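You operate a simulated robot arm through the tools that you are given. There is no shell and no other tool. Be economical: measure what you need, move in short steps, check, and stop when the job is done.

Carry out the task below with a simulated robot arm. There is one attempt and no reset: what you move stays moved.

JOB
Press the white button by the lower glass three times. Then close the loader drawer. Then take the cup with purple rim from the ledge beside the seal box and leave it on top of the white pad. Then lift the table flap open. Keep to this order. Set down upright: cup with purple rim.

It is judged by the outcome, as a careful person would: the job done as asked, and still so three seconds after it is handed in. It fails if anything else is knocked over, pushed out of place, dropped, spilled or broken. Lids that push on must go on centred and level and be pressed home; caps that screw on are set level and turned clockwise until they are tight.

ROBOT AND FRAMES
A 7-joint arm with a fingered hand on a trunk, on a base that drives. Base frame: it is fixed to the floor where the robot stands at the start and does not move with it; the origin is under the middle of the robot, x ahead of it, y to its left, z up. Units: m, degrees, N and s.
With the tool pointing down near the work surface it reaches from about 0.1 to 0.76 m from the robot's upright axis, wherever it stands. Its first joint turns from -143.0 to 143.0 degrees. Places, roughly: cup with purple rim [2, 0.25, 0.75]; loader drawer [-4.5, 1, 0.4]; table flap [-5.4, 1.2, 0.9]; white button by the lower glass [0.7, 0.1, 1.2]; white pad (9x7x3 cm) [2.2, -2.8, 0.8]. Payload 3 kg.
The tool frame sits at the grasp point between the pads (the TCP): z along the fingers, y along the line on which they close. The tips reach 0.026 m beyond it. The gripper opens to 0.148 m. The gripper's body begins 0.073 m behind the TCP. The gripper is a hand of 3 fingers: y runs from the thumb to the fingers, the wrist lies at [0, 0, -0.229] in the tool frame.
Orientation is that of the tool frame in the base frame, as [roll, pitch, yaw] about the fixed x, y, z axes, in that order (R = Rz(yaw) Ry(pitch) Rx(roll)). With the fingers straight down and closing along the base's y, the tool's x points along the base's -x, its y along +y and its z along -z.

CONTROLS
- The arm moves only by the tool arm_command. Its argument "rows" is a list that holds one entry, the list of rows, each a list of 6 numbers: the shift along the tool's x, y, z in units of 50 mm (1.0 is 50 mm), then the turn, a rotation vector about the tool's x, y, z in units of 6 degrees (1.0 is 6 degrees). In form: [[[x, y, z, rx, ry, rz], ...]]. A call has 1 to 20 rows; each row shifts and turns the commanded pose from where the row before left it, along the tool's axes as they then stand. A call with a number of a shift or a turn outside -1 to 1 is refused whole. Rows are played at 5 a second. More than 0.05 m and 8.6 degrees between two rows, and nothing of the call is played. Where a pose cannot be reached the arm comes as near as it can. A force on the tool above 40 N (or 10 N above the force at the start of the call, whichever is more), or a blocked arm, ends the call early, and 0.2 s more pass. In this call time passes only in rows, and 0.2 s behind the last. It gives the time, the measured TCP pose, the force on the tool (base axes), the opening and the grip force at its end, in the units of the frame above (readings bear some noise), with the torque about the TCP (base axes, N m) and any sound that the robot's microphone picked up.
- Cameras (640 x 400 px; columns grow to the right, rows downward): "scene" is now at [0.1652, -0.0042, 1.8283]; the picture's right is [-0.07, -1.00, -0.00], its down [-0.63, 0.05, -0.78] and it looks along [0.78, -0.06, -0.63] (base axes); focal length 255 px, centre (320, 200). "wrist" rides on the gripper at [0.068, -0.039, -0.09] in the tool frame; the picture's right is [0.50, 0.87, 0.00], its down [-0.66, 0.38, -0.65] and it looks along [-0.57, 0.33, 0.76] (tool axes); focal length 222 px, centre (320, 200). There is no depth. A picture from a camera that has moved, and an enlarged one, comes with that camera's place and axes in the base frame and with its lens.
- camera(camera): a new picture of that camera. It takes no simulated time.
- slide_trunk(by): slides the trunk up (or, below 0, down) by that many m; the arm and the scene camera ride with it, the base frame stays. It gives what a move gives, with no picture.
- roll_base(legs): drives the robot by 1 to 6 legs, each [ahead, left, turn to the left] in m, m and degrees, along the robot's own axes; the way and the turn of a leg run together, so that a leg with both is an arc; at most 1.5 m and 180 degrees a leg. The arm and the cameras ride along, it lands a little off, and it stops where it bumps. It gives what a move gives.
- move_fingers(finger1, finger2, thumb_bend): sets how far each is bent, from 0 (flat) to 1 (curled in); at 0.3 the hand is open as for a grip, at 0.7 the pads meet at the TCP. One left out holds its place. A second passes; each finger stops where it meets its share of the squeeze, and holds until it gets a number again. It is the only way to open and close the hand. It gives what a move gives, with no picture; readings hold the bend of each and the force on the fingers (four entries, about 0 where the hand has none), thumb and palm.
- turn_head(pan, tilt): turns the head with the scene camera to pan (to the left, within 86 degrees either way) and tilt (down, from -29 to 69), counted from straight ahead of the robot. It gives what a move gives.
- close_up(camera, box): a new picture of the part [left, top, right, bottom] of that camera's present view, enlarged. It takes no simulated time.
- sign_off(): hands the job in; it is judged then, once.

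Go step by step. Nothing tells you exact positions but the pictures and the camera data: compare them with the known pose of the tool, close in by small moves and look again before you grip or let go. The budget is 165 turns and 128 pictures, counting those below and the enlarged ones. Unless the task says otherwise, let go and move clear before handing in.

The tools are called after ">>>" by a JSON object that holds its "fn" and its "kwargs". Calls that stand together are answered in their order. arm_command: Moves the arm, as the interface text tells. Its arguments: {"type":"object","properties":{"rows":{"type":"array"}},"required":["rows"]} The other tools are called the same way: slide_trunk (by) slides the trunk up or down; move_fingers (finger1, finger2, thumb_bend) moves the fingers one by one; roll_base (legs) drives the base; turn_head (pan, tilt) turns the head that bears the scene camera; camera (camera) takes a picture; close_up (camera, box) takes an enlarged picture of a part of a camera's view; sign_off () hands the job in.

At the start:

```text
t: 0.0
position: [0.8678, -0.2535, 1.3799]
ee_rot: [180.0, 0.0, 179.9]
contact_force: [-0.8, -0.1, 0.1]
wrist_torque: [0.02, 0.0, 0.01]
opening: 0.148
finger_force: 0.1
shape: jaw
bend: [0.3, 0.3, 0.3]
finger forces: [0.0, 0.1, 0.0, 0.1, 0.0, 0.0]
trunk travel left (down, up): [-0.75, 0.14]
robot x, y, heading: [0.0012, 0.0018, -0.1]
head pan, tilt: [-4.2, 39.0]
```

scene: 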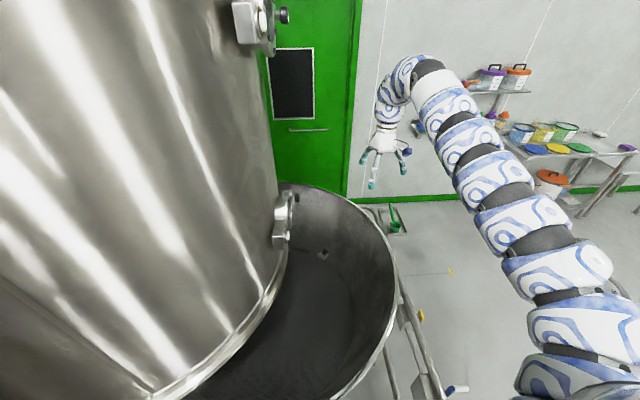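
wrist: 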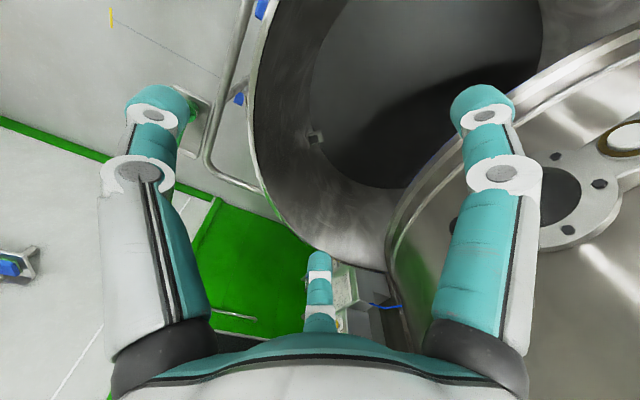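

I see a large steel vessel ahead-left, with fittings on it; the button should be near [0.7, 0.1, 1.2]. I'll look closer at the vessel's fittings.

>>> {"fn": "close_up", "kwargs": {"camera": "scene", "box": [200, 150, 360, 250]}}

>>> {"fn": "close_up", "kwargs": {"camera": "wrist", "box": [400, 50, 640, 350]}}

>>> {"fn": "turn_head", "kwargs": {"pan": 10, "tilt": 20}}

>>> {"fn": "camera", "kwargs": {"camera": "scene"}}

```text
4.00 times, centred on (280, 200) of scene
camera zoom: at [0.1652, -0.0042, 1.8283], right [-0.07, -1.0, 0.0], down [-0.63, 0.05, -0.78], along [0.78, -0.06, -0.63], focal length 1021 px, centre (480, 200)
```

zoom: 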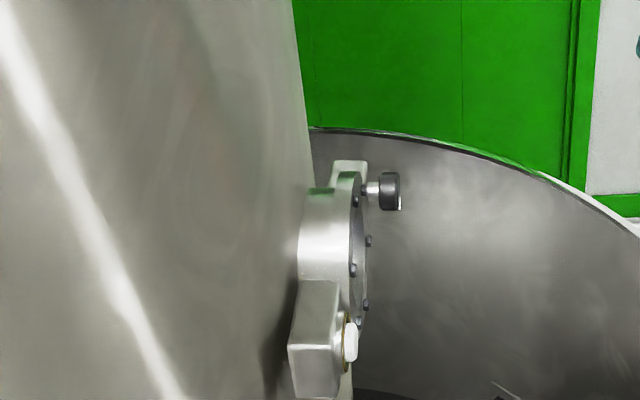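

```text
1.33 times, centred on (520, 200) of wrist
camera zoom: at [0.7995, -0.2935, 1.4695], right [-0.5, 0.87, 0.0], down [0.66, 0.38, 0.65], along [0.57, 0.33, -0.76], focal length 296 px, centre (53, 200)
```

zoom: 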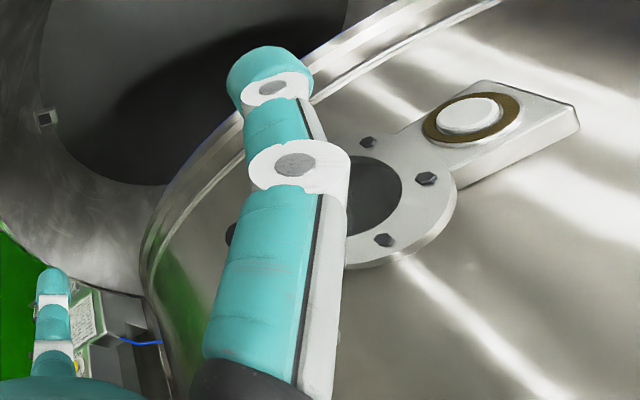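

```text
t: 0.8
position: [0.8695, -0.254, 1.3806]
ee_rot: [-180.0, 0.0, 180.0]
contact_force: [-0.1, -0.4, -0.1]
wrist_torque: [0.04, -0.01, 0.01]
opening: 0.1476
finger_force: 0.1
shape: jaw
bend: [0.3, 0.3, 0.3]
finger forces: [0.0, 0.0, 0.0, 0.0, 0.0, 0.0]
trunk travel left (down, up): [-0.75, 0.14]
robot x, y, heading: [-0.0014, -0.002, -0.3]
head pan, tilt: [10.0, 20.0]
```

```text
123 pictures are left
camera scene: at [0.1715, 0.0182, 1.8581], right [0.17, -0.98, 0.0], down [-0.34, -0.06, -0.94], along [0.93, 0.16, -0.34], focal length 255 px, centre (320, 200)
```

scene: 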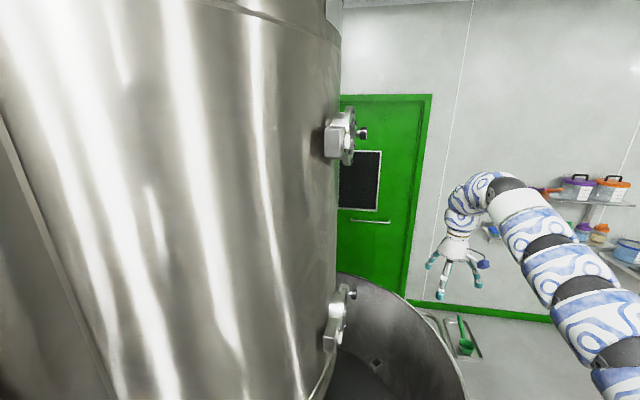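

The white button triangulates to about [0.722, 0.055, 1.241], facing roughly -y. I'll close the hand into a point and turn it to face +y, well clear of the vessel.

>>> {"fn": "move_fingers", "kwargs": {"finger1": 0.7, "finger2": 0.7, "thumb_bend": 0.7}}

>>> {"fn": "arm_command", "kwargs": {"rows": [[[0.2, 0, 0, -1, 0, 0], [0.2, 0, 0, -1, 0, 0], [0.2, 0, 0, -1, 0, 0], [0.2, 0, 0, -1, 0, 0], [0.2, 0, 0, -1, 0, 0], [0.2, 0, 0, -1, 0, 0], [0.2, 0, 0, -1, 0, 0], [0.2, 0, 0, -1, 0, 0], [0.2, 0, 0, -1, 0, 0], [0.2, 0, 0, -1, 0, 0], [0.2, 0, 0, -1, 0, 0], [0.2, 0, 0, -1, 0, 0], [0.2, 0, 0, -1, 0, 0], [0.2, 0, 0, -1, 0, 0], [0.13, 0, 0, -1, 0, 0]]]}}

>>> {"fn": "camera", "kwargs": {"camera": "wrist"}}

>>> {"fn": "camera", "kwargs": {"camera": "scene"}}

```text
t: 1.8
position: [0.8687, -0.2532, 1.3784]
ee_rot: [-180.0, 0.0, -179.9]
contact_force: [0.4, 0.0, -0.3]
wrist_torque: [-0.02, -0.01, -0.02]
opening: 0.0001
finger_force: 0.0
shape: fingers
bend: [0.69, 0.69, 0.7]
finger forces: [0.1, 0.0, 0.0, 0.1, 0.0, 0.1]
trunk travel left (down, up): [-0.75, 0.14]
robot x, y, heading: [-0.0022, 0.0004, 0.1]
head pan, tilt: [10.0, 20.0]
```

```text
t: 5.0
position: [0.7223, -0.2537, 1.3775]
ee_rot: [89.9, -0.1, -180.0]
contact_force: [-0.1, 0.0, 0.0]
wrist_torque: [0.01, 0.0, -0.02]
opening: 0.0002
finger_force: 0.0
shape: fingers
bend: [0.69, 0.69, 0.7]
finger forces: [0.0, 0.0, 0.0, 0.0, 0.0, 0.0]
trunk travel left (down, up): [-0.75, 0.14]
robot x, y, heading: [0.0027, -0.0016, 0.0]
head pan, tilt: [10.0, 20.0]
```

```text
122 pictures are left
camera wrist: at [0.6528, -0.3448, 1.3394], right [-0.5, 0.0, 0.87], down [0.66, -0.65, 0.38], along [0.57, 0.76, 0.33], focal length 222 px, centre (320, 200)
```

wrist: 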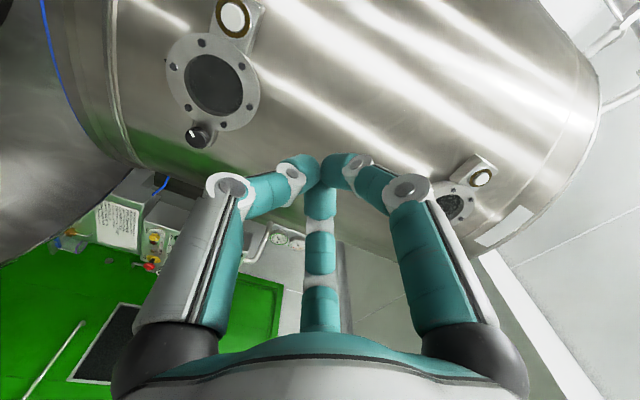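

```text
121 pictures are left
camera scene: at [0.1715, 0.0183, 1.8582], right [0.17, -0.98, 0.0], down [-0.34, -0.06, -0.94], along [0.93, 0.16, -0.34], focal length 255 px, centre (320, 200)
```

scene: 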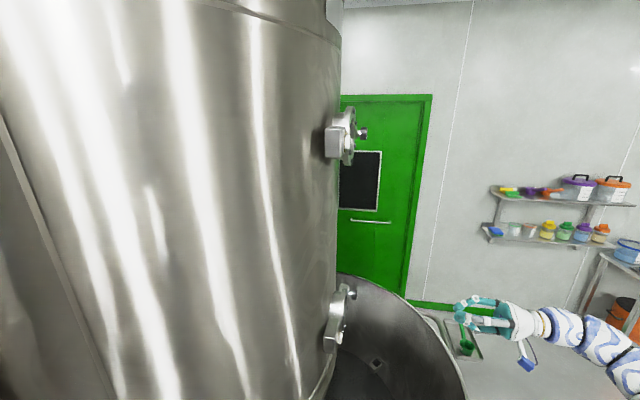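

The wrist view agrees: button near [0.723, 0.055, 1.238]. I'll line up and approach to about 3 cm short of it.

>>> {"fn": "arm_command", "kwargs": {"rows": [[[0, -0.93, 0, 0, 0, 0], [0, -0.93, 0, 0, 0, 0], [0, -0.93, 0, 0, 0, 0], [0, 0, 0.9, 0, 0, 0], [0, 0, 0.9, 0, 0, 0], [0, 0, 0.9, 0, 0, 0], [0, 0, 0.9, 0, 0, 0], [0, 0, 0.9, 0, 0, 0], [0, 0, 0.3, 0, 0, 0]]]}}

>>> {"fn": "camera", "kwargs": {"camera": "wrist"}}

>>> {"fn": "turn_head", "kwargs": {"pan": 0, "tilt": 45}}

>>> {"fn": "camera", "kwargs": {"camera": "scene"}}

```text
t: 7.0
position: [0.7466, -0.0215, 1.2355]
ee_rot: [90.0, 0.0, 180.0]
contact_force: [0.0, -0.1, -0.2]
wrist_torque: [-0.04, 0.01, 0.0]
opening: 0.0001
finger_force: 0.1
shape: fingers
bend: [0.69, 0.69, 0.7]
finger forces: [0.0, 0.0, 0.0, 0.0, 0.1, 0.1]
out of reach, approached as far as the arm can: row 5, 6, 7, 8
trunk travel left (down, up): [-0.75, 0.14]
robot x, y, heading: [0.0003, 0.0035, 0.1]
head pan, tilt: [10.0, 20.0]
```

```text
120 pictures are left
camera wrist: at [0.6793, -0.1124, 1.1962], right [-0.5, 0.0, 0.87], down [0.66, -0.65, 0.38], along [0.57, 0.76, 0.33], focal length 222 px, centre (320, 200)
```

wrist: 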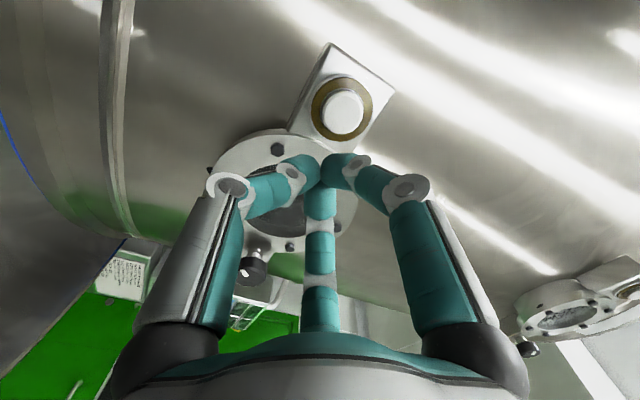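

```text
t: 7.9
position: [0.7482, -0.022, 1.2351]
ee_rot: [90.0, 0.0, -180.0]
contact_force: [-0.3, 0.8, 0.0]
wrist_torque: [-0.01, 0.0, 0.0]
opening: 0.0
finger_force: 0.1
shape: fingers
bend: [0.69, 0.69, 0.7]
finger forces: [0.1, 0.1, 0.0, 0.0, 0.0, 0.0]
trunk travel left (down, up): [-0.75, 0.14]
robot x, y, heading: [-0.0029, -0.0006, 0.2]
head pan, tilt: [0.0, 45.0]
```

```text
119 pictures are left
camera scene: at [0.1611, 0.0022, 1.8196], right [0.0, -1.0, 0.0], down [-0.71, 0.0, -0.71], along [0.71, 0.0, -0.71], focal length 255 px, centre (320, 200)
```

scene: 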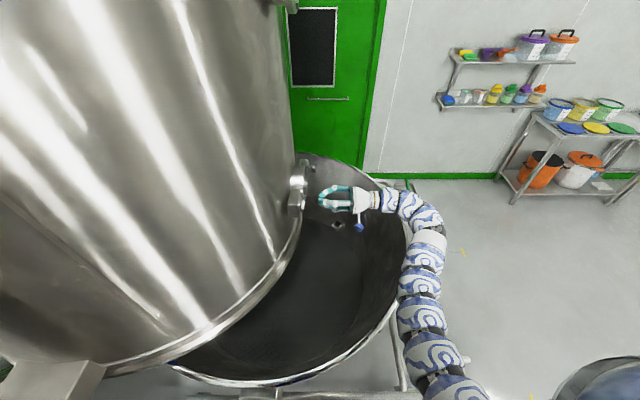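

The hand is near the button but drifted 2.5 cm in +x because of a reach limit. I'll try a small sideways correction.

>>> {"fn": "arm_command", "kwargs": {"rows": [[[0.25, 0.05, 0, 0, 0, 0], [0.25, 0, 0, 0, 0, 0]]]}}

>>> {"fn": "camera", "kwargs": {"camera": "wrist"}}

```text
t: 8.5
position: [0.7485, -0.0207, 1.2317]
ee_rot: [90.0, 0.0, 179.9]
contact_force: [0.2, 0.5, -0.1]
wrist_torque: [-0.05, -0.01, 0.0]
opening: 0.0001
finger_force: 0.0
shape: fingers
bend: [0.69, 0.69, 0.7]
finger forces: [0.1, 0.1, 0.0, 0.1, 0.0, 0.1]
out of reach, approached as far as the arm can: row 1, 2
trunk travel left (down, up): [-0.75, 0.14]
robot x, y, heading: [-0.0002, 0.0008, 0.2]
head pan, tilt: [0.0, 45.0]
```

```text
118 pictures are left
camera wrist: at [0.6788, -0.1117, 1.1936], right [-0.5, 0.0, 0.87], down [0.66, -0.65, 0.38], along [0.57, 0.76, 0.33], focal length 222 px, centre (320, 200)
```

wrist: 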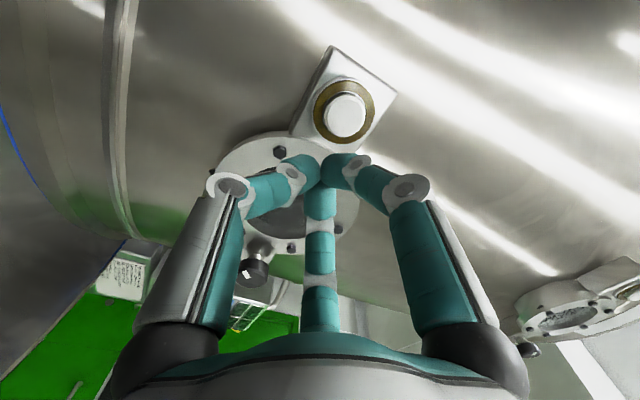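

The arm can't move further toward -x here, so I'll back the base up about 15 cm (and slightly right) to gain room, then re-aim.

>>> {"fn": "roll_base", "kwargs": {"legs": [[0, -0.06, 0], [-0.15, 0, 0]]}}

>>> {"fn": "arm_command", "kwargs": {"rows": [[[-0.8, 0, 0, 0, 0, 0], [-0.8, 0, 0, 0, 0, 0], [-0.8, 0, 0, 0, 0, 0]]]}}

```text
t: 10.4
position: [0.5959, -0.0803, 1.2331]
ee_rot: [90.0, 0.0, 179.9]
contact_force: [0.0, -0.6, 0.2]
wrist_torque: [-0.01, -0.02, -0.01]
opening: 0.0002
finger_force: 0.1
shape: fingers
bend: [0.69, 0.69, 0.7]
finger forces: [0.0, 0.0, 0.0, 0.1, 0.1, 0.0]
trunk travel left (down, up): [-0.75, 0.14]
robot x, y, heading: [-0.147, -0.061, -0.0]
head pan, tilt: [0.0, 45.0]
```

```text
t: 11.4
position: [0.6908, -0.0681, 1.1753]
ee_rot: [86.0, -5.7, 179.8]
contact_force: [-0.8, -0.2, -0.5]
wrist_torque: [0.01, 0.0, -0.02]
opening: 0.0001
finger_force: 0.3
shape: fingers
bend: [0.69, 0.69, 0.7]
finger forces: [0.0, 0.1, 0.1, 0.1, 0.0, 0.0]
trunk travel left (down, up): [-0.75, 0.14]
robot x, y, heading: [-0.1519, -0.0617, 0.1]
head pan, tilt: [0.0, 45.0]
stopped in row 3: the arm was blocked; the commanded pose is now the measured one
```

The arm reported being blocked; I'll look at what it is touching.

>>> {"fn": "camera", "kwargs": {"camera": "scene"}}

>>> {"fn": "camera", "kwargs": {"camera": "wrist"}}

```text
117 pictures are left
camera scene: at [0.0103, -0.0569, 1.8197], right [0.0, -1.0, 0.0], down [-0.71, 0.0, -0.71], along [0.71, 0.0, -0.71], focal length 255 px, centre (320, 200)
```

scene: 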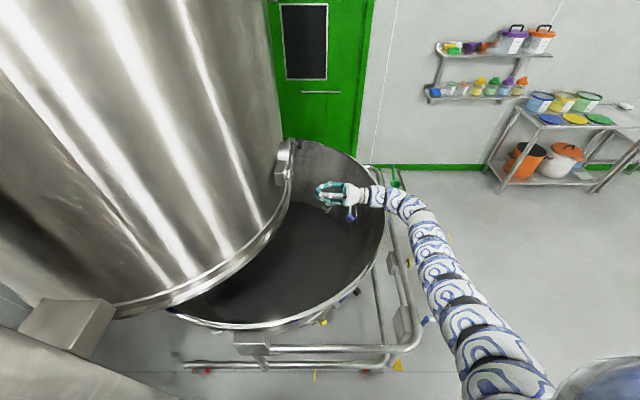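

```text
116 pictures are left
camera wrist: at [0.6181, -0.1556, 1.1368], right [-0.41, -0.06, 0.91], down [0.68, -0.68, 0.27], along [0.6, 0.73, 0.32], focal length 222 px, centre (320, 200)
```

wrist: 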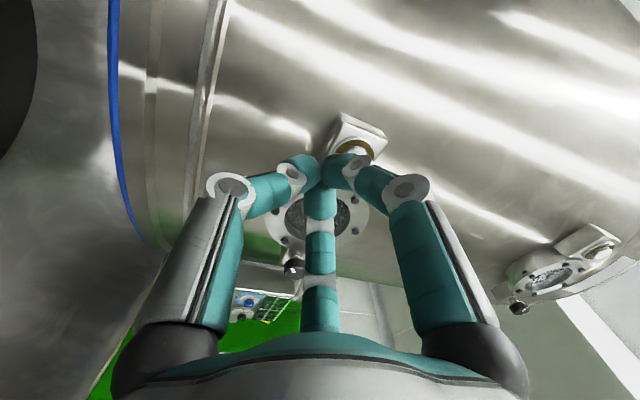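

Nothing is visibly touching at the hand; the lower arm may be close to the cart rim. I'll raise the trunk a little and level the hand away from the vessel.

>>> {"fn": "slide_trunk", "kwargs": {"by": 0.1}}

>>> {"fn": "arm_command", "kwargs": {"rows": [[[0, 0, -0.6, -0.67, 0, 0], [0, 0, -0.6, 0, 0, 0]]]}}

>>> {"fn": "turn_head", "kwargs": {"pan": -40, "tilt": 50}}

>>> {"fn": "camera", "kwargs": {"camera": "scene"}}

```text
t: 12.8
position: [0.6921, -0.0697, 1.2753]
ee_rot: [86.0, -5.7, 179.7]
contact_force: [1.2, 0.0, 0.2]
wrist_torque: [-0.01, -0.02, -0.01]
opening: 0.0002
finger_force: 0.0
shape: fingers
bend: [0.69, 0.69, 0.7]
finger forces: [0.1, 0.1, 0.0, 0.0, 0.1, 0.2]
trunk travel left (down, up): [-0.85, 0.04]
robot x, y, heading: [-0.1535, -0.0617, -0.0]
head pan, tilt: [0.0, 45.0]
```

```text
t: 13.4
position: [0.6884, -0.1296, 1.2707]
ee_rot: [82.0, -5.6, 179.7]
contact_force: [-0.3, -1.1, 0.0]
wrist_torque: [-0.01, 0.0, -0.03]
opening: 0.0
finger_force: 0.0
shape: fingers
bend: [0.69, 0.69, 0.7]
finger forces: [0.1, 0.0, 0.0, 0.0, 0.0, 0.1]
trunk travel left (down, up): [-0.85, 0.04]
robot x, y, heading: [-0.1499, -0.0584, -0.2]
head pan, tilt: [0.0, 45.0]
```

```text
t: 14.4
position: [0.69, -0.1293, 1.2693]
ee_rot: [82.1, -5.7, 179.7]
contact_force: [-0.4, 0.2, -0.1]
wrist_torque: [0.01, -0.06, 0.01]
opening: 0.0
finger_force: 0.1
shape: fingers
bend: [0.69, 0.69, 0.7]
finger forces: [0.1, 0.0, 0.0, 0.1, 0.1, 0.0]
trunk travel left (down, up): [-0.85, 0.04]
robot x, y, heading: [-0.1471, -0.0617, -0.1]
head pan, tilt: [-40.0, 50.0]
```

```text
115 pictures are left
camera scene: at [-0.0115, -0.1077, 1.9126], right [-0.64, -0.77, 0.0], down [-0.59, 0.49, -0.64], along [0.49, -0.41, -0.77], focal length 255 px, centre (320, 200)
```

scene: 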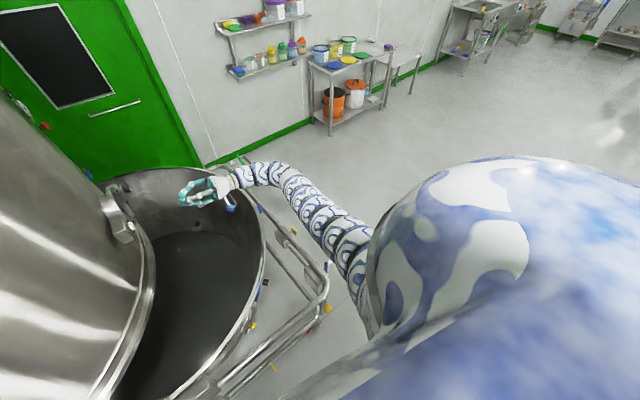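

The arm is free (the big round shape is just the robot's shoulder). I'll level the hand and line up with the button at x 0.723, z 1.238.

>>> {"fn": "arm_command", "kwargs": {"rows": [[[0, 0, 0, 0.67, 0, -0.48], [0, 0, 0, 0.67, 0, -0.47], [-0.33, -0.3, 0, 0, 0, 0], [-0.33, -0.3, 0, 0, 0, 0]]]}}

>>> {"fn": "camera", "kwargs": {"camera": "wrist"}}

```text
t: 15.4
position: [0.7138, -0.1294, 1.2463]
ee_rot: [90.0, 0.1, 179.3]
contact_force: [0.2, 0.1, 0.3]
wrist_torque: [-0.03, -0.01, 0.03]
opening: 0.0001
finger_force: 0.1
shape: fingers
bend: [0.69, 0.69, 0.7]
finger forces: [0.0, 0.1, 0.0, 0.0, 0.0, 0.1]
out of reach, approached as far as the arm can: row 4
trunk travel left (down, up): [-0.85, 0.04]
robot x, y, heading: [-0.1466, -0.0625, -0.0]
head pan, tilt: [-40.0, 50.0]
```

```text
114 pictures are left
camera wrist: at [0.6445, -0.2201, 1.2075], right [-0.5, 0.01, 0.87], down [0.65, -0.66, 0.38], along [0.57, 0.75, 0.33], focal length 222 px, centre (320, 200)
```

wrist: 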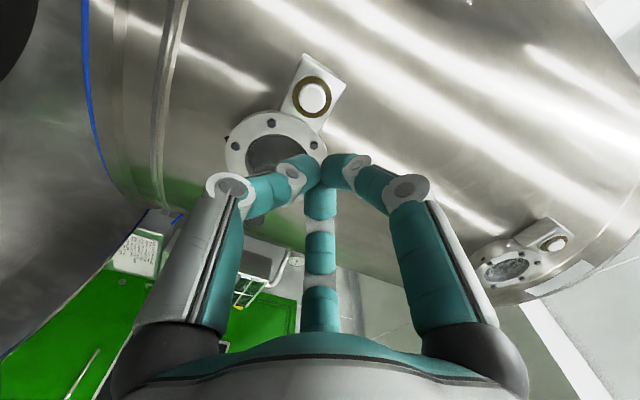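

I'm within about 1 cm of the button axis; now advancing straight along +y to just short of it.

>>> {"fn": "arm_command", "kwargs": {"rows": [[[0, 0, 0.6, 0, 0, 0], [0, 0, 0.6, 0, 0, 0], [0, 0, 0.6, 0, 0, 0], [0, 0, 0.5, 0, 0, 0]]]}}

>>> {"fn": "camera", "kwargs": {"camera": "wrist"}}

```text
t: 16.4
position: [0.7168, -0.0145, 1.2466]
ee_rot: [90.1, -0.1, 179.3]
contact_force: [-1.2, 0.8, -0.4]
wrist_torque: [-0.03, 0.02, 0.0]
opening: 0.0
finger_force: 0.1
shape: fingers
bend: [0.69, 0.69, 0.7]
finger forces: [0.0, 0.1, 0.1, 0.0, 0.0, 0.0]
trunk travel left (down, up): [-0.85, 0.04]
robot x, y, heading: [-0.1495, -0.0605, 0.1]
head pan, tilt: [-40.0, 50.0]
```

```text
113 pictures are left
camera wrist: at [0.6471, -0.1037, 1.2072], right [-0.5, 0.01, 0.87], down [0.65, -0.66, 0.38], along [0.58, 0.75, 0.33], focal length 222 px, centre (320, 200)
```

wrist: 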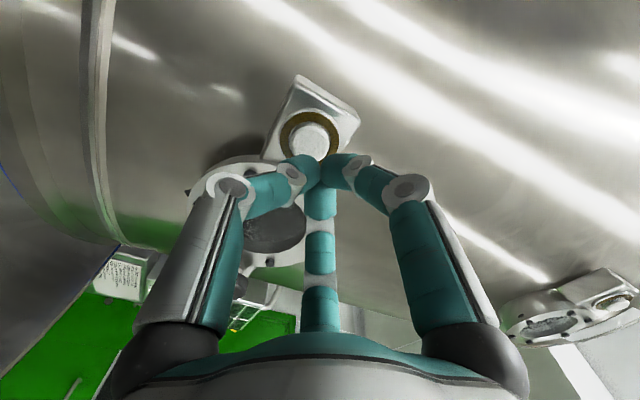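

The fingertips are about 4 cm short of the button. Advancing in small steps and watching force and sound.

>>> {"fn": "arm_command", "kwargs": {"rows": [[[0, -0.05, 0.2, 0, 0, 0], [0, -0.05, 0.2, 0, 0, 0], [0, 0, 0.2, 0, 0, 0], [0, 0, 0.1, 0, 0, 0], [0, 0, 0.1, 0, 0, 0], [0, 0, 0.1, 0, 0, 0]]]}}

```text
t: 17.9
position: [0.7172, 0.0279, 1.2413]
ee_rot: [90.0, 0.1, 179.1]
contact_force: [0.4, -9.2, -0.9]
wrist_torque: [-0.06, 0.01, -0.08]
opening: 0.0
finger_force: 5.5
shape: fingers
bend: [0.69, 0.7, 0.7]
finger forces: [0.0, 5.4, 0.1, 0.0, 5.4, 0.0]
trunk travel left (down, up): [-0.85, 0.04]
robot x, y, heading: [-0.1505, -0.0592, 0.1]
head pan, tilt: [-40.0, 50.0]
heard: click
```

Contact at y ≈ 0.028 with 9 N, and a click was heard: press one. I'll back off and check whether it releases.

>>> {"fn": "arm_command", "kwargs": {"rows": [[[0, 0, -0.2, 0, 0, 0], [0, 0, -0.2, 0, 0, 0], [0, 0, -0.1, 0, 0, 0], [0, 0, 0, 0, 0, 0]]]}}

>>> {"fn": "camera", "kwargs": {"camera": "wrist"}}

```text
t: 18.9
position: [0.718, 0.0058, 1.2418]
ee_rot: [90.1, 0.0, 179.3]
contact_force: [0.5, -0.4, -0.5]
wrist_torque: [0.02, -0.02, -0.01]
opening: 0.0002
finger_force: 0.1
shape: fingers
bend: [0.69, 0.7, 0.7]
finger forces: [0.1, 0.1, 0.0, 0.0, 0.0, 0.1]
trunk travel left (down, up): [-0.85, 0.04]
robot x, y, heading: [-0.1519, -0.0622, 0.1]
head pan, tilt: [-40.0, 50.0]
```

```text
112 pictures are left
camera wrist: at [0.6478, -0.0842, 1.2023], right [-0.5, 0.01, 0.87], down [0.65, -0.66, 0.38], along [0.57, 0.75, 0.33], focal length 222 px, centre (320, 200)
```

wrist: 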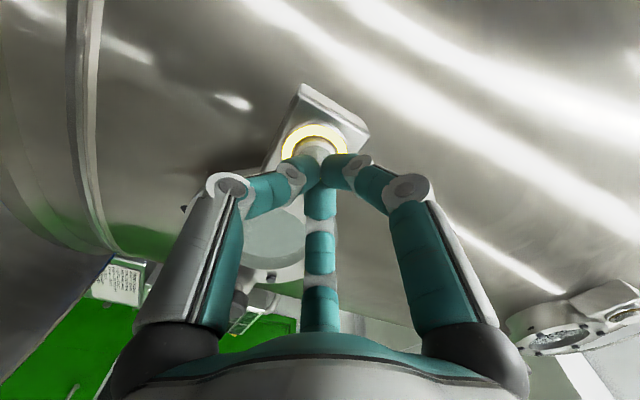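

The ring lit, so press one counted. Pressing a second time the same way.

>>> {"fn": "arm_command", "kwargs": {"rows": [[[0, 0, 0.2, 0, 0, 0], [0, 0, 0.2, 0, 0, 0], [0, 0, 0.1, 0, 0, 0]]]}}

>>> {"fn": "arm_command", "kwargs": {"rows": [[[0, 0, -0.2, 0, 0, 0], [0, 0, -0.2, 0, 0, 0], [0, 0, -0.1, 0, 0, 0], [0, 0, 0, 0, 0, 0]]]}}

>>> {"fn": "camera", "kwargs": {"camera": "wrist"}}

```text
t: 19.6
position: [0.7187, 0.028, 1.2409]
ee_rot: [90.0, 0.1, 179.1]
contact_force: [0.0, -8.0, 0.1]
wrist_torque: [-0.02, -0.04, -0.08]
opening: 0.0002
finger_force: 5.0
shape: fingers
bend: [0.69, 0.7, 0.7]
finger forces: [0.1, 5.6, 0.1, 0.1, 3.9, 0.0]
trunk travel left (down, up): [-0.85, 0.04]
robot x, y, heading: [-0.1491, -0.0574, -0.1]
head pan, tilt: [-40.0, 50.0]
heard: click
```

```text
t: 20.6
position: [0.7181, 0.0067, 1.2418]
ee_rot: [90.1, -0.1, 179.4]
contact_force: [0.3, -0.2, -0.3]
wrist_torque: [0.06, 0.01, 0.0]
opening: 0.0
finger_force: 0.0
shape: fingers
bend: [0.69, 0.7, 0.7]
finger forces: [0.1, 0.1, 0.1, 0.1, 0.0, 0.1]
trunk travel left (down, up): [-0.85, 0.04]
robot x, y, heading: [-0.1501, -0.0584, -0.2]
head pan, tilt: [-40.0, 50.0]
```

```text
111 pictures are left
camera wrist: at [0.6478, -0.0833, 1.2028], right [-0.5, 0.01, 0.87], down [0.65, -0.66, 0.38], along [0.57, 0.75, 0.33], focal length 222 px, centre (320, 200)
```

wrist: 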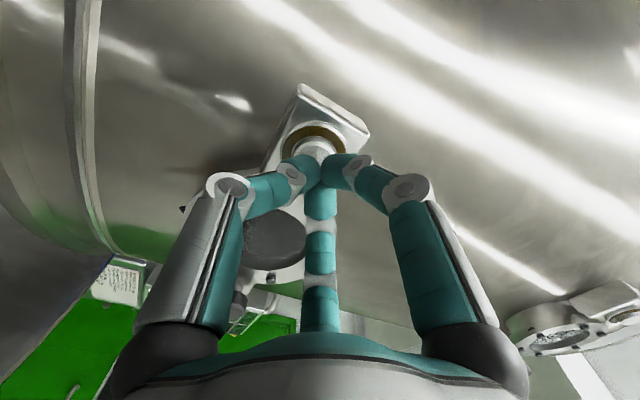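

The ring went off: press two counted. Now the third press, then retreat.

>>> {"fn": "arm_command", "kwargs": {"rows": [[[0, 0, 0.2, 0, 0, 0], [0, 0, 0.2, 0, 0, 0], [0, 0, 0.1, 0, 0, 0]]]}}

>>> {"fn": "arm_command", "kwargs": {"rows": [[[0, 0, -0.3, 0, 0, 0], [0, 0, -0.6, 0, 0, 0], [0, 0, -0.6, 0, 0, 0], [0, 0, -0.8, 0, 0, 0], [0, 0, -0.8, 0, 0, 0]]]}}

>>> {"fn": "camera", "kwargs": {"camera": "wrist"}}

```text
t: 21.4
position: [0.7185, 0.0276, 1.2414]
ee_rot: [90.0, -0.1, 179.3]
contact_force: [-0.8, -10.7, -0.1]
wrist_torque: [-0.04, 0.03, -0.06]
opening: 0.0
finger_force: 6.6
shape: fingers
bend: [0.69, 0.7, 0.7]
finger forces: [0.0, 6.5, 0.0, 0.1, 5.8, 0.0]
trunk travel left (down, up): [-0.85, 0.04]
robot x, y, heading: [-0.1522, -0.0612, -0.2]
head pan, tilt: [-40.0, 50.0]
heard: click
```

```text
t: 22.6
position: [0.718, -0.1244, 1.2422]
ee_rot: [90.0, 0.0, 179.3]
contact_force: [-0.7, 0.6, 0.2]
wrist_torque: [-0.01, -0.02, -0.04]
opening: 0.0001
finger_force: 0.0
shape: fingers
bend: [0.69, 0.7, 0.7]
finger forces: [0.1, 0.0, 0.1, 0.0, 0.1, 0.0]
trunk travel left (down, up): [-0.85, 0.04]
robot x, y, heading: [-0.1525, -0.06, 0.0]
head pan, tilt: [-40.0, 50.0]
```

```text
110 pictures are left
camera wrist: at [0.6473, -0.2143, 1.2024], right [-0.5, 0.01, 0.87], down [0.65, -0.66, 0.38], along [0.58, 0.75, 0.33], focal length 222 px, centre (320, 200)
```

wrist: 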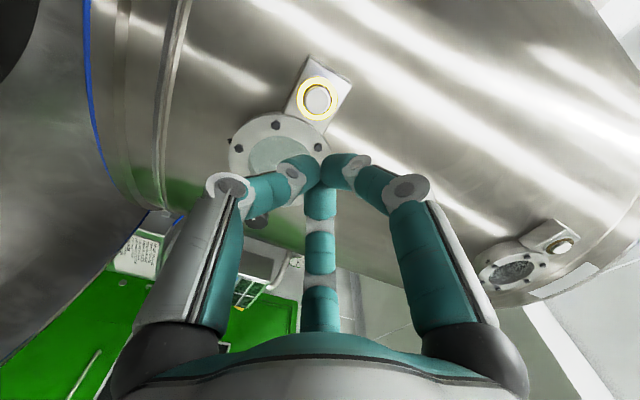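

All three presses registered (click and ring toggles). Next is the drawer behind me; I'll look around to both sides before driving.

>>> {"fn": "turn_head", "kwargs": {"pan": -86, "tilt": 20}}

>>> {"fn": "camera", "kwargs": {"camera": "scene"}}

>>> {"fn": "turn_head", "kwargs": {"pan": 86, "tilt": 25}}

>>> {"fn": "camera", "kwargs": {"camera": "scene"}}

```text
t: 23.8
position: [0.7167, -0.1235, 1.2406]
ee_rot: [90.0, 0.0, 179.3]
contact_force: [-1.0, 0.9, -0.4]
wrist_torque: [-0.01, 0.03, -0.01]
opening: 0.0
finger_force: 0.0
shape: fingers
bend: [0.69, 0.7, 0.7]
finger forces: [0.0, 0.0, 0.0, 0.1, 0.1, 0.0]
trunk travel left (down, up): [-0.85, 0.04]
robot x, y, heading: [-0.1557, -0.0617, 0.0]
head pan, tilt: [-85.9, 20.0]
```

```text
109 pictures are left
camera scene: at [-0.0639, -0.1512, 1.9581], right [-1.0, -0.07, 0.0], down [-0.02, 0.34, -0.94], along [0.07, -0.94, -0.34], focal length 255 px, centre (320, 200)
```

scene: 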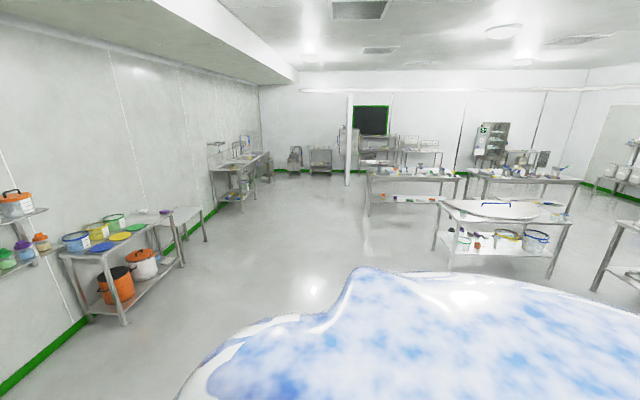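

```text
t: 26.4
position: [0.7171, -0.1235, 1.242]
ee_rot: [90.0, 0.1, 179.4]
contact_force: [0.1, 0.0, 0.8]
wrist_torque: [-0.01, 0.02, -0.01]
opening: 0.0002
finger_force: 0.1
shape: fingers
bend: [0.69, 0.7, 0.7]
finger forces: [0.0, 0.1, 0.1, 0.1, 0.0, 0.0]
trunk travel left (down, up): [-0.85, 0.04]
robot x, y, heading: [-0.1485, -0.0589, 0.4]
head pan, tilt: [85.9, 25.0]
```

```text
108 pictures are left
camera scene: at [-0.0639, 0.0336, 1.9501], right [1.0, -0.07, 0.0], down [-0.03, -0.42, -0.91], along [0.06, 0.9, -0.42], focal length 255 px, centre (320, 200)
```

scene: 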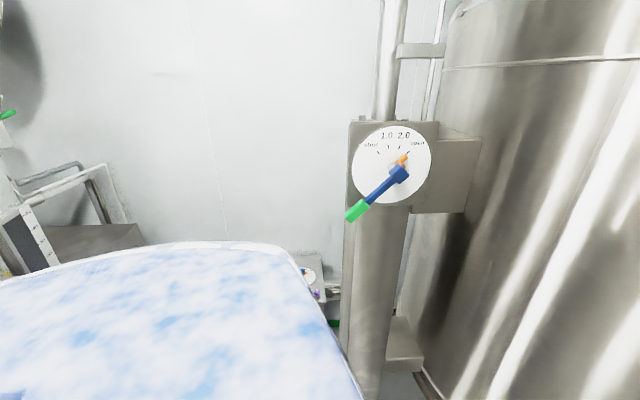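

Space to the right is clear for the arm's swing. I'll turn right 90° (away from the vessel) and look behind.

>>> {"fn": "roll_base", "kwargs": {"legs": [[0, 0, -90]]}}

>>> {"fn": "turn_head", "kwargs": {"pan": -75, "tilt": 25}}

>>> {"fn": "camera", "kwargs": {"camera": "scene"}}

```text
t: 30.6
position: [-0.2312, -0.9267, 1.2413]
ee_rot: [90.0, 0.0, 88.2]
contact_force: [0.8, -0.2, -0.6]
wrist_torque: [-0.02, 0.01, 0.0]
opening: 0.0
finger_force: 0.2
shape: fingers
bend: [0.69, 0.7, 0.7]
finger forces: [0.0, 0.0, 0.0, 0.1, 0.2, 0.0]
trunk travel left (down, up): [-0.85, 0.04]
robot x, y, heading: [-0.1453, -0.0615, -91.2]
head pan, tilt: [85.9, 25.0]
```

```text
t: 33.1
position: [-0.232, -0.9269, 1.2424]
ee_rot: [90.0, 0.0, 88.3]
contact_force: [-0.3, -0.4, -0.4]
wrist_torque: [-0.01, 0.02, 0.0]
opening: 0.0004
finger_force: 0.0
shape: fingers
bend: [0.69, 0.7, 0.7]
finger forces: [0.1, 0.0, 0.0, 0.0, 0.0, 0.0]
trunk travel left (down, up): [-0.85, 0.04]
robot x, y, heading: [-0.1476, -0.0548, -91.3]
head pan, tilt: [-75.0, 25.0]
```

```text
107 pictures are left
camera scene: at [-0.2421, -0.1603, 1.9501], right [-0.24, 0.97, 0.0], down [0.41, 0.1, -0.91], along [-0.88, -0.22, -0.42], focal length 255 px, centre (320, 200)
```

scene: 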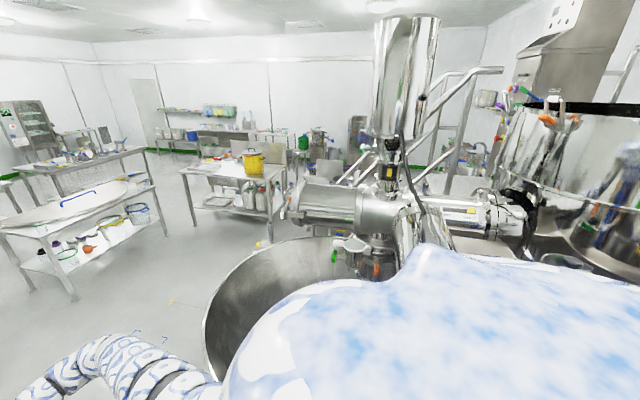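

There's a big bowl and machines behind-left, with an aisle further along -y. Before driving I'll tuck the hand: pointing down and closer to the robot.

>>> {"fn": "arm_command", "kwargs": {"rows": [[[0, 0, 0, 1, 0, 0], [0, 0, 0, 1, 0, 0], [0, 0, 0, 1, 0, 0], [0, 0, 0, 1, 0, 0], [0, 0, 0, 1, 0, 0], [0, 0, 0, 1, 0, 0], [0, 0, 0, 1, 0, 0], [0, 0, 0, 1, 0, 0], [0, 0, 0, 1, 0, 0], [0, 0, 0, 1, 0, 0], [0, 0, 0, 1, 0, 0], [0, 0, 0, 1, 0, 0], [0, 0, 0, 1, 0, 0], [0, 0, 0, 1, 0, 0], [0, 0, 0, 1, 0, 0]]]}}

>>> {"fn": "arm_command", "kwargs": {"rows": [[[0.6, -0.3, 0, 0, 0, 0], [0.6, -0.3, 0, 0, 0, 0], [0.6, -0.3, 0, 0, 0, 0], [0.6, -0.3, 0, 0, 0, 0], [0.6, -0.3, 0, 0, 0, 0], [0.6, -0.3, 0, 0, 0, 0], [0.6, -0.3, 0, 0, 0, 0], [0.6, -0.3, 0, 0, 0, 0], [0.6, -0.3, 0, 0, 0, 0], [0.6, -0.3, 0, 0, 0, 0], [0.6, -0.3, 0, 0, 0, 0], [0.6, -0.3, 0, 0, 0, 0]]]}}

```text
t: 36.3
position: [-0.2288, -0.926, 1.2422]
ee_rot: [-179.8, 0.1, 88.2]
contact_force: [0.8, -0.3, 0.0]
wrist_torque: [-0.04, 0.02, 0.0]
opening: 0.0
finger_force: 0.0
shape: fingers
bend: [0.69, 0.7, 0.7]
finger forces: [0.0, 0.2, 0.1, 0.1, 0.1, 0.1]
trunk travel left (down, up): [-0.85, 0.04]
robot x, y, heading: [-0.1507, -0.0591, -91.1]
head pan, tilt: [-75.0, 25.0]
```

```text
t: 38.9
position: [-0.2504, -0.885, 1.2408]
ee_rot: [-179.9, 0.0, 88.2]
contact_force: [0.1, -0.6, 0.4]
wrist_torque: [0.01, 0.02, -0.03]
opening: 0.0001
finger_force: 0.1
shape: fingers
bend: [0.69, 0.7, 0.7]
finger forces: [0.0, 0.0, 0.1, 0.0, 0.1, 0.0]
out of reach, approached as far as the arm can: row 2, 3, 4, 5, 6, 7, 8, 9, 10, 11, 12
trunk travel left (down, up): [-0.85, 0.04]
robot x, y, heading: [-0.1494, -0.0594, -91.2]
head pan, tilt: [-75.0, 25.0]
```

The arm won't fold at this height; I'll try lowering while pulling in.

>>> {"fn": "arm_command", "kwargs": {"rows": [[[0, 0, 0.8, 0, 0, 0], [0, 0, 0.8, 0, 0, 0], [0, 0, 0.8, 0, 0, 0], [0, 0, 0.8, 0, 0, 0], [0, 0, 0.8, 0, 0, 0], [0.5, 0, 0, 0, 0, 0], [0.5, 0, 0, 0, 0, 0], [0.5, 0, 0, 0, 0, 0], [0.5, 0, 0, 0, 0, 0], [0.5, 0, 0, 0, 0, 0], [0.5, 0, 0, 0, 0, 0], [0.5, 0, 0, 0, 0, 0], [0.5, 0, 0, 0, 0, 0], [0.5, 0, 0, 0, 0, 0]]]}}

>>> {"fn": "turn_head", "kwargs": {"pan": -20, "tilt": 35}}

>>> {"fn": "camera", "kwargs": {"camera": "scene"}}

```text
t: 41.9
position: [-0.2421, -0.6608, 1.0445]
ee_rot: [180.0, 0.0, 88.2]
contact_force: [0.1, 0.0, 0.6]
wrist_torque: [0.01, -0.04, 0.01]
opening: 0.0001
finger_force: 0.1
shape: fingers
bend: [0.69, 0.7, 0.7]
finger forces: [0.1, 0.0, 0.0, 0.0, 0.0, 0.0]
trunk travel left (down, up): [-0.85, 0.04]
robot x, y, heading: [-0.148, -0.0585, -91.2]
head pan, tilt: [-75.0, 25.0]
```

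```text
t: 43.2
position: [-0.2428, -0.6616, 1.045]
ee_rot: [180.0, 0.0, 88.2]
contact_force: [-0.3, 0.1, 1.1]
wrist_torque: [0.04, -0.02, 0.0]
opening: 0.0
finger_force: 0.0
shape: fingers
bend: [0.69, 0.7, 0.7]
finger forces: [0.1, 0.0, 0.1, 0.0, 0.0, 0.1]
trunk travel left (down, up): [-0.85, 0.04]
robot x, y, heading: [-0.152, -0.0592, -91.5]
head pan, tilt: [-20.0, 35.0]
```

```text
106 pictures are left
camera scene: at [-0.1845, -0.2202, 1.9344], right [-0.93, 0.36, 0.0], down [0.21, 0.53, -0.82], along [-0.3, -0.76, -0.57], focal length 255 px, centre (320, 200)
```

scene: 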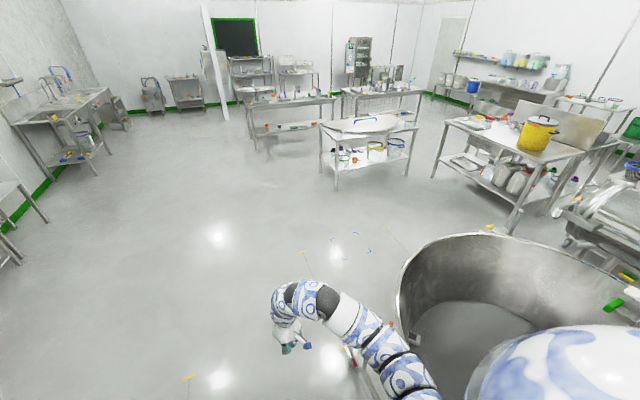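

Arm is tucked acceptably. I'll drive along -y into the aisle, turn to face west (-x), and look again.

>>> {"fn": "roll_base", "kwargs": {"legs": [[0.9, 0.1, 0], [0.85, 0, 0], [0, 0, -88]]}}

>>> {"fn": "turn_head", "kwargs": {"pan": 0, "tilt": 25}}

>>> {"fn": "camera", "kwargs": {"camera": "scene"}}

>>> {"fn": "turn_head", "kwargs": {"pan": -50, "tilt": 25}}

>>> {"fn": "camera", "kwargs": {"camera": "scene"}}

```text
t: 55.8
position: [-0.7017, -1.7124, 1.0452]
ee_rot: [-180.0, 0.1, -1.9]
contact_force: [0.3, -0.3, 0.1]
wrist_torque: [0.02, 0.03, -0.01]
opening: 0.0002
finger_force: 0.0
shape: fingers
bend: [0.69, 0.7, 0.7]
finger forces: [0.0, 0.1, 0.1, 0.0, 0.0, 0.2]
trunk travel left (down, up): [-0.85, 0.04]
robot x, y, heading: [-0.1029, -1.8053, 178.7]
head pan, tilt: [-20.0, 35.0]
```

```text
t: 56.6
position: [-0.7016, -1.7138, 1.0441]
ee_rot: [179.9, 0.0, -1.8]
contact_force: [0.2, -0.8, -1.0]
wrist_torque: [0.0, -0.02, 0.01]
opening: 0.0003
finger_force: 0.0
shape: fingers
bend: [0.69, 0.7, 0.7]
finger forces: [0.0, 0.0, 0.1, 0.1, 0.1, 0.1]
trunk travel left (down, up): [-0.85, 0.04]
robot x, y, heading: [-0.0996, -1.8086, 178.9]
head pan, tilt: [0.0, 25.0]
```

```text
105 pictures are left
camera scene: at [-0.2734, -1.7993, 1.9501], right [0.02, 1.0, 0.0], down [0.42, -0.01, -0.91], along [-0.91, 0.02, -0.42], focal length 255 px, centre (320, 200)
```

scene: 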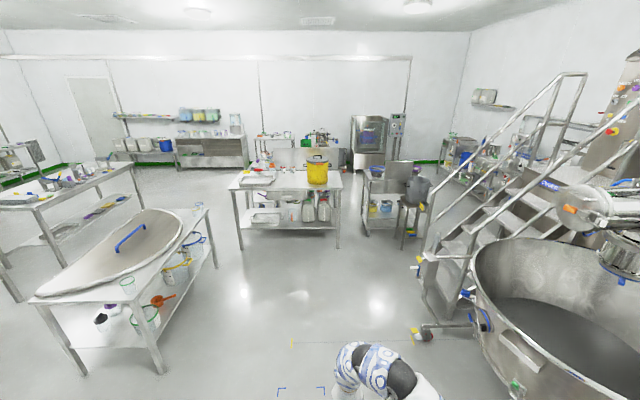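

```text
t: 57.8
position: [-0.7022, -1.7125, 1.0441]
ee_rot: [180.0, 0.0, -1.9]
contact_force: [-0.4, 0.0, 0.3]
wrist_torque: [0.0, -0.01, -0.01]
opening: 0.0
finger_force: 0.1
shape: fingers
bend: [0.69, 0.7, 0.7]
finger forces: [0.1, 0.0, 0.0, 0.0, 0.0, 0.1]
trunk travel left (down, up): [-0.85, 0.04]
robot x, y, heading: [-0.103, -1.8071, 178.9]
head pan, tilt: [-50.0, 25.0]
```

```text
104 pictures are left
camera scene: at [-0.2391, -1.7296, 1.9501], right [0.78, 0.63, 0.0], down [0.26, -0.33, -0.91], along [-0.57, 0.71, -0.42], focal length 255 px, centre (320, 200)
```

scene: 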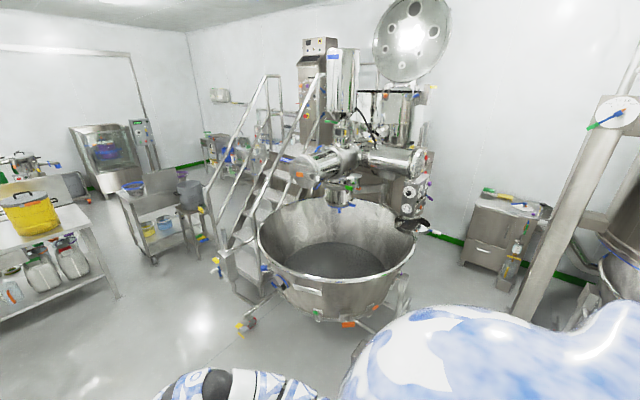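

The route to the drawer seems to lie past the stairs and a small pan cart, between them. I'll drive up the aisle and look from closer to judge the gaps.

>>> {"fn": "roll_base", "kwargs": {"legs": [[1.0, 0, 0], [0.8, 0, 0]]}}

>>> {"fn": "camera", "kwargs": {"camera": "scene"}}

>>> {"fn": "turn_head", "kwargs": {"pan": 0, "tilt": 40}}

>>> {"fn": "camera", "kwargs": {"camera": "scene"}}

>>> {"fn": "turn_head", "kwargs": {"pan": -60, "tilt": 69}}

>>> {"fn": "camera", "kwargs": {"camera": "scene"}}

```text
t: 67.1
position: [-2.5387, -1.6984, 1.0446]
ee_rot: [-179.9, 0.1, -1.1]
contact_force: [0.2, 0.8, -0.1]
wrist_torque: [0.0, 0.0, -0.02]
opening: 0.0001
finger_force: 0.1
shape: fingers
bend: [0.69, 0.7, 0.7]
finger forces: [0.0, 0.0, 0.0, 0.1, 0.1, 0.0]
trunk travel left (down, up): [-0.85, 0.04]
robot x, y, heading: [-1.9352, -1.7845, 179.6]
head pan, tilt: [-50.0, 25.0]
```

```text
103 pictures are left
camera scene: at [-2.0757, -1.7092, 1.9501], right [0.77, 0.64, 0.0], down [0.27, -0.33, -0.91], along [-0.58, 0.7, -0.42], focal length 255 px, centre (320, 200)
```

scene: 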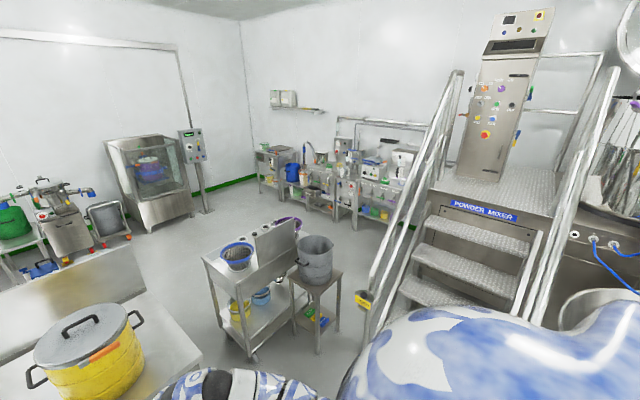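

```text
t: 68.2
position: [-2.5378, -1.6996, 1.0443]
ee_rot: [-179.9, 0.0, -1.1]
contact_force: [0.1, 0.1, 0.2]
wrist_torque: [0.0, -0.01, 0.0]
opening: 0.0002
finger_force: 0.1
shape: fingers
bend: [0.69, 0.7, 0.7]
finger forces: [0.0, 0.0, 0.0, 0.0, 0.0, 0.1]
trunk travel left (down, up): [-0.85, 0.04]
robot x, y, heading: [-1.9332, -1.7846, 179.4]
head pan, tilt: [0.0, 40.0]
```

```text
102 pictures are left
camera scene: at [-2.1015, -1.7796, 1.9268], right [0.01, 1.0, 0.0], down [0.64, -0.01, -0.77], along [-0.77, 0.01, -0.64], focal length 255 px, centre (320, 200)
```

scene: 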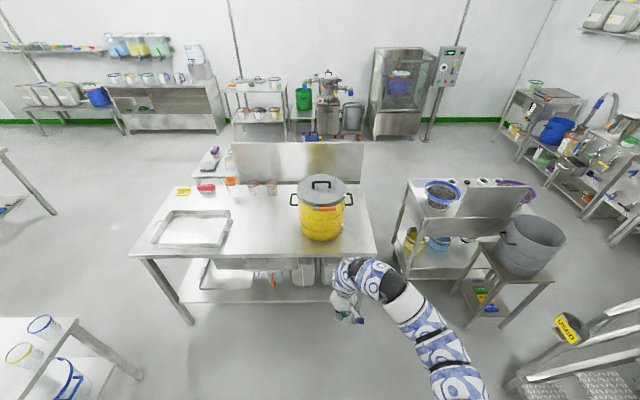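

```text
t: 69.5
position: [-2.5371, -1.6988, 1.0445]
ee_rot: [-179.9, 0.0, -1.1]
contact_force: [-0.3, 0.3, 0.7]
wrist_torque: [-0.04, -0.02, -0.01]
opening: 0.0003
finger_force: 0.1
shape: fingers
bend: [0.69, 0.7, 0.7]
finger forces: [0.0, 0.0, 0.0, 0.0, 0.0, 0.0]
trunk travel left (down, up): [-0.85, 0.04]
robot x, y, heading: [-1.9356, -1.7842, 179.7]
head pan, tilt: [-60.0, 68.8]
```

```text
101 pictures are left
camera scene: at [-2.044, -1.7317, 1.8907], right [0.87, 0.49, 0.0], down [0.46, -0.81, -0.36], along [-0.18, 0.32, -0.93], focal length 255 px, centre (320, 200)
```

scene: 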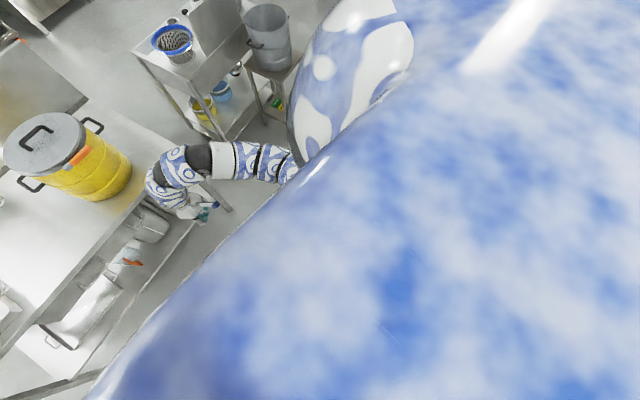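

Gaps beside the stairs, pan cart and near table are all about 0.4 m — too narrow. I'll go around the tub table instead: back up, turn to face -y, and look down that aisle.

>>> {"fn": "roll_base", "kwargs": {"legs": [[-1.1, 0, 0], [0, 0, 90]]}}

>>> {"fn": "turn_head", "kwargs": {"pan": 0, "tilt": 30}}

>>> {"fn": "camera", "kwargs": {"camera": "scene"}}

>>> {"fn": "turn_head", "kwargs": {"pan": -50, "tilt": 30}}

>>> {"fn": "camera", "kwargs": {"camera": "scene"}}

```text
t: 79.0
position: [-0.9393, -2.4058, 1.0435]
ee_rot: [-179.9, 0.0, 86.3]
contact_force: [0.2, 0.6, -0.1]
wrist_torque: [-0.02, 0.01, 0.01]
opening: 0.0001
finger_force: 0.0
shape: fingers
bend: [0.69, 0.7, 0.7]
finger forces: [0.0, 0.1, 0.1, 0.0, 0.0, 0.1]
trunk travel left (down, up): [-0.85, 0.04]
robot x, y, heading: [-0.8303, -1.8075, -92.9]
head pan, tilt: [-60.0, 68.8]
```

```text
t: 80.3
position: [-0.9403, -2.4064, 1.0448]
ee_rot: [180.0, -0.1, 86.3]
contact_force: [-0.2, 0.9, -0.3]
wrist_torque: [-0.02, 0.03, -0.02]
opening: 0.0
finger_force: 0.0
shape: fingers
bend: [0.69, 0.7, 0.7]
finger forces: [0.0, 0.1, 0.0, 0.1, 0.0, 0.1]
trunk travel left (down, up): [-0.85, 0.04]
robot x, y, heading: [-0.8291, -1.8116, -92.9]
head pan, tilt: [0.0, 30.0]
```

```text
100 pictures are left
camera scene: at [-0.8385, -1.9764, 1.9421], right [-1.0, 0.05, 0.0], down [0.03, 0.5, -0.87], along [-0.05, -0.86, -0.5], focal length 255 px, centre (320, 200)
```

scene: 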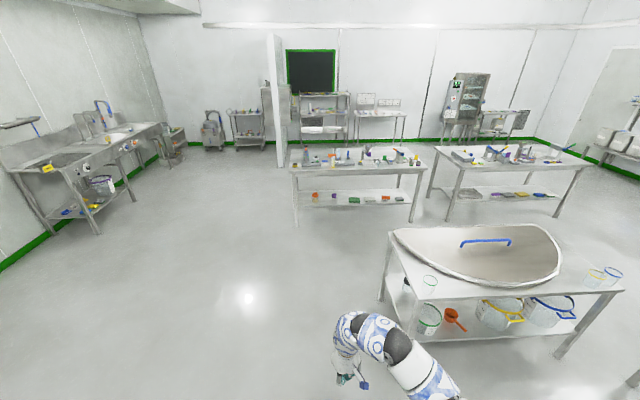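

```text
t: 81.5
position: [-0.9403, -2.4058, 1.0442]
ee_rot: [179.9, 0.0, 86.4]
contact_force: [-1.7, -0.5, 0.4]
wrist_torque: [0.01, 0.01, 0.0]
opening: 0.0002
finger_force: 0.1
shape: fingers
bend: [0.69, 0.7, 0.7]
finger forces: [0.1, 0.0, 0.0, 0.1, 0.0, 0.0]
trunk travel left (down, up): [-0.85, 0.04]
robot x, y, heading: [-0.8269, -1.8064, -93.2]
head pan, tilt: [-50.0, 30.0]
```

```text
99 pictures are left
camera scene: at [-0.9058, -1.9406, 1.9421], right [-0.6, 0.8, 0.0], down [0.4, 0.3, -0.87], along [-0.69, -0.52, -0.5], focal length 255 px, centre (320, 200)
```

scene: 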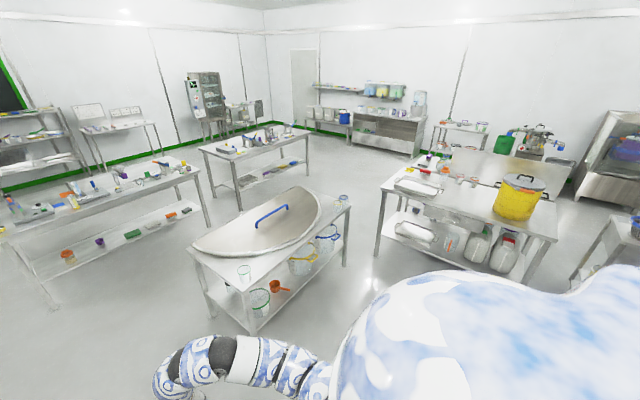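

The aisle south of the tub table (y ≈ -3.6 to -4.6) is about 1 m wide. I'll drive there, turn west and look.

>>> {"fn": "roll_base", "kwargs": {"legs": [[1.2, 0.15, 3], [1.12, 0, 0], [0, 0, -90], [1.0, 0, 0]]}}

>>> {"fn": "turn_head", "kwargs": {"pan": -20, "tilt": 30}}

>>> {"fn": "camera", "kwargs": {"camera": "scene"}}

```text
t: 101.4
position: [-2.296, -4.0873, 1.0446]
ee_rot: [-180.0, 0.0, 0.9]
contact_force: [-0.5, -0.7, -0.9]
wrist_torque: [0.04, -0.02, 0.02]
opening: 0.0002
finger_force: 0.0
shape: fingers
bend: [0.69, 0.7, 0.7]
finger forces: [0.0, 0.0, 0.1, 0.0, 0.0, 0.0]
trunk travel left (down, up): [-0.85, 0.04]
robot x, y, heading: [-1.6922, -4.1484, -178.6]
head pan, tilt: [-50.0, 30.0]
```

```text
t: 102.4
position: [-2.2962, -4.086, 1.0444]
ee_rot: [-180.0, 0.1, 1.0]
contact_force: [-0.5, 0.1, -0.3]
wrist_torque: [0.02, 0.03, -0.03]
opening: 0.0001
finger_force: 0.1
shape: fingers
bend: [0.69, 0.7, 0.7]
finger forces: [0.0, 0.0, 0.0, 0.0, 0.0, 0.1]
trunk travel left (down, up): [-0.85, 0.04]
robot x, y, heading: [-1.6893, -4.1482, -178.3]
head pan, tilt: [-20.0, 30.0]
```

```text
98 pictures are left
camera scene: at [-1.8574, -4.1201, 1.9421], right [0.32, 0.95, 0.0], down [0.47, -0.16, -0.87], along [-0.82, 0.27, -0.5], focal length 255 px, centre (320, 200)
```

scene: 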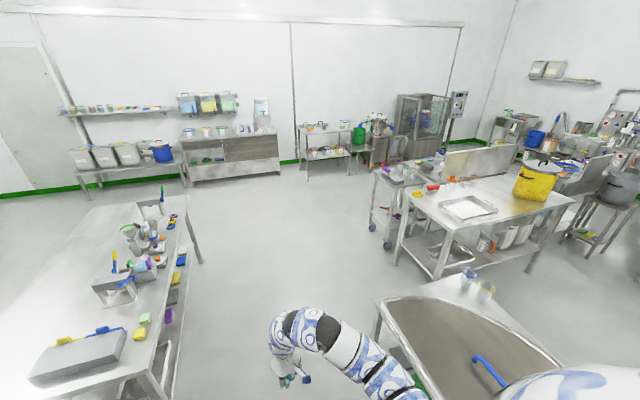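

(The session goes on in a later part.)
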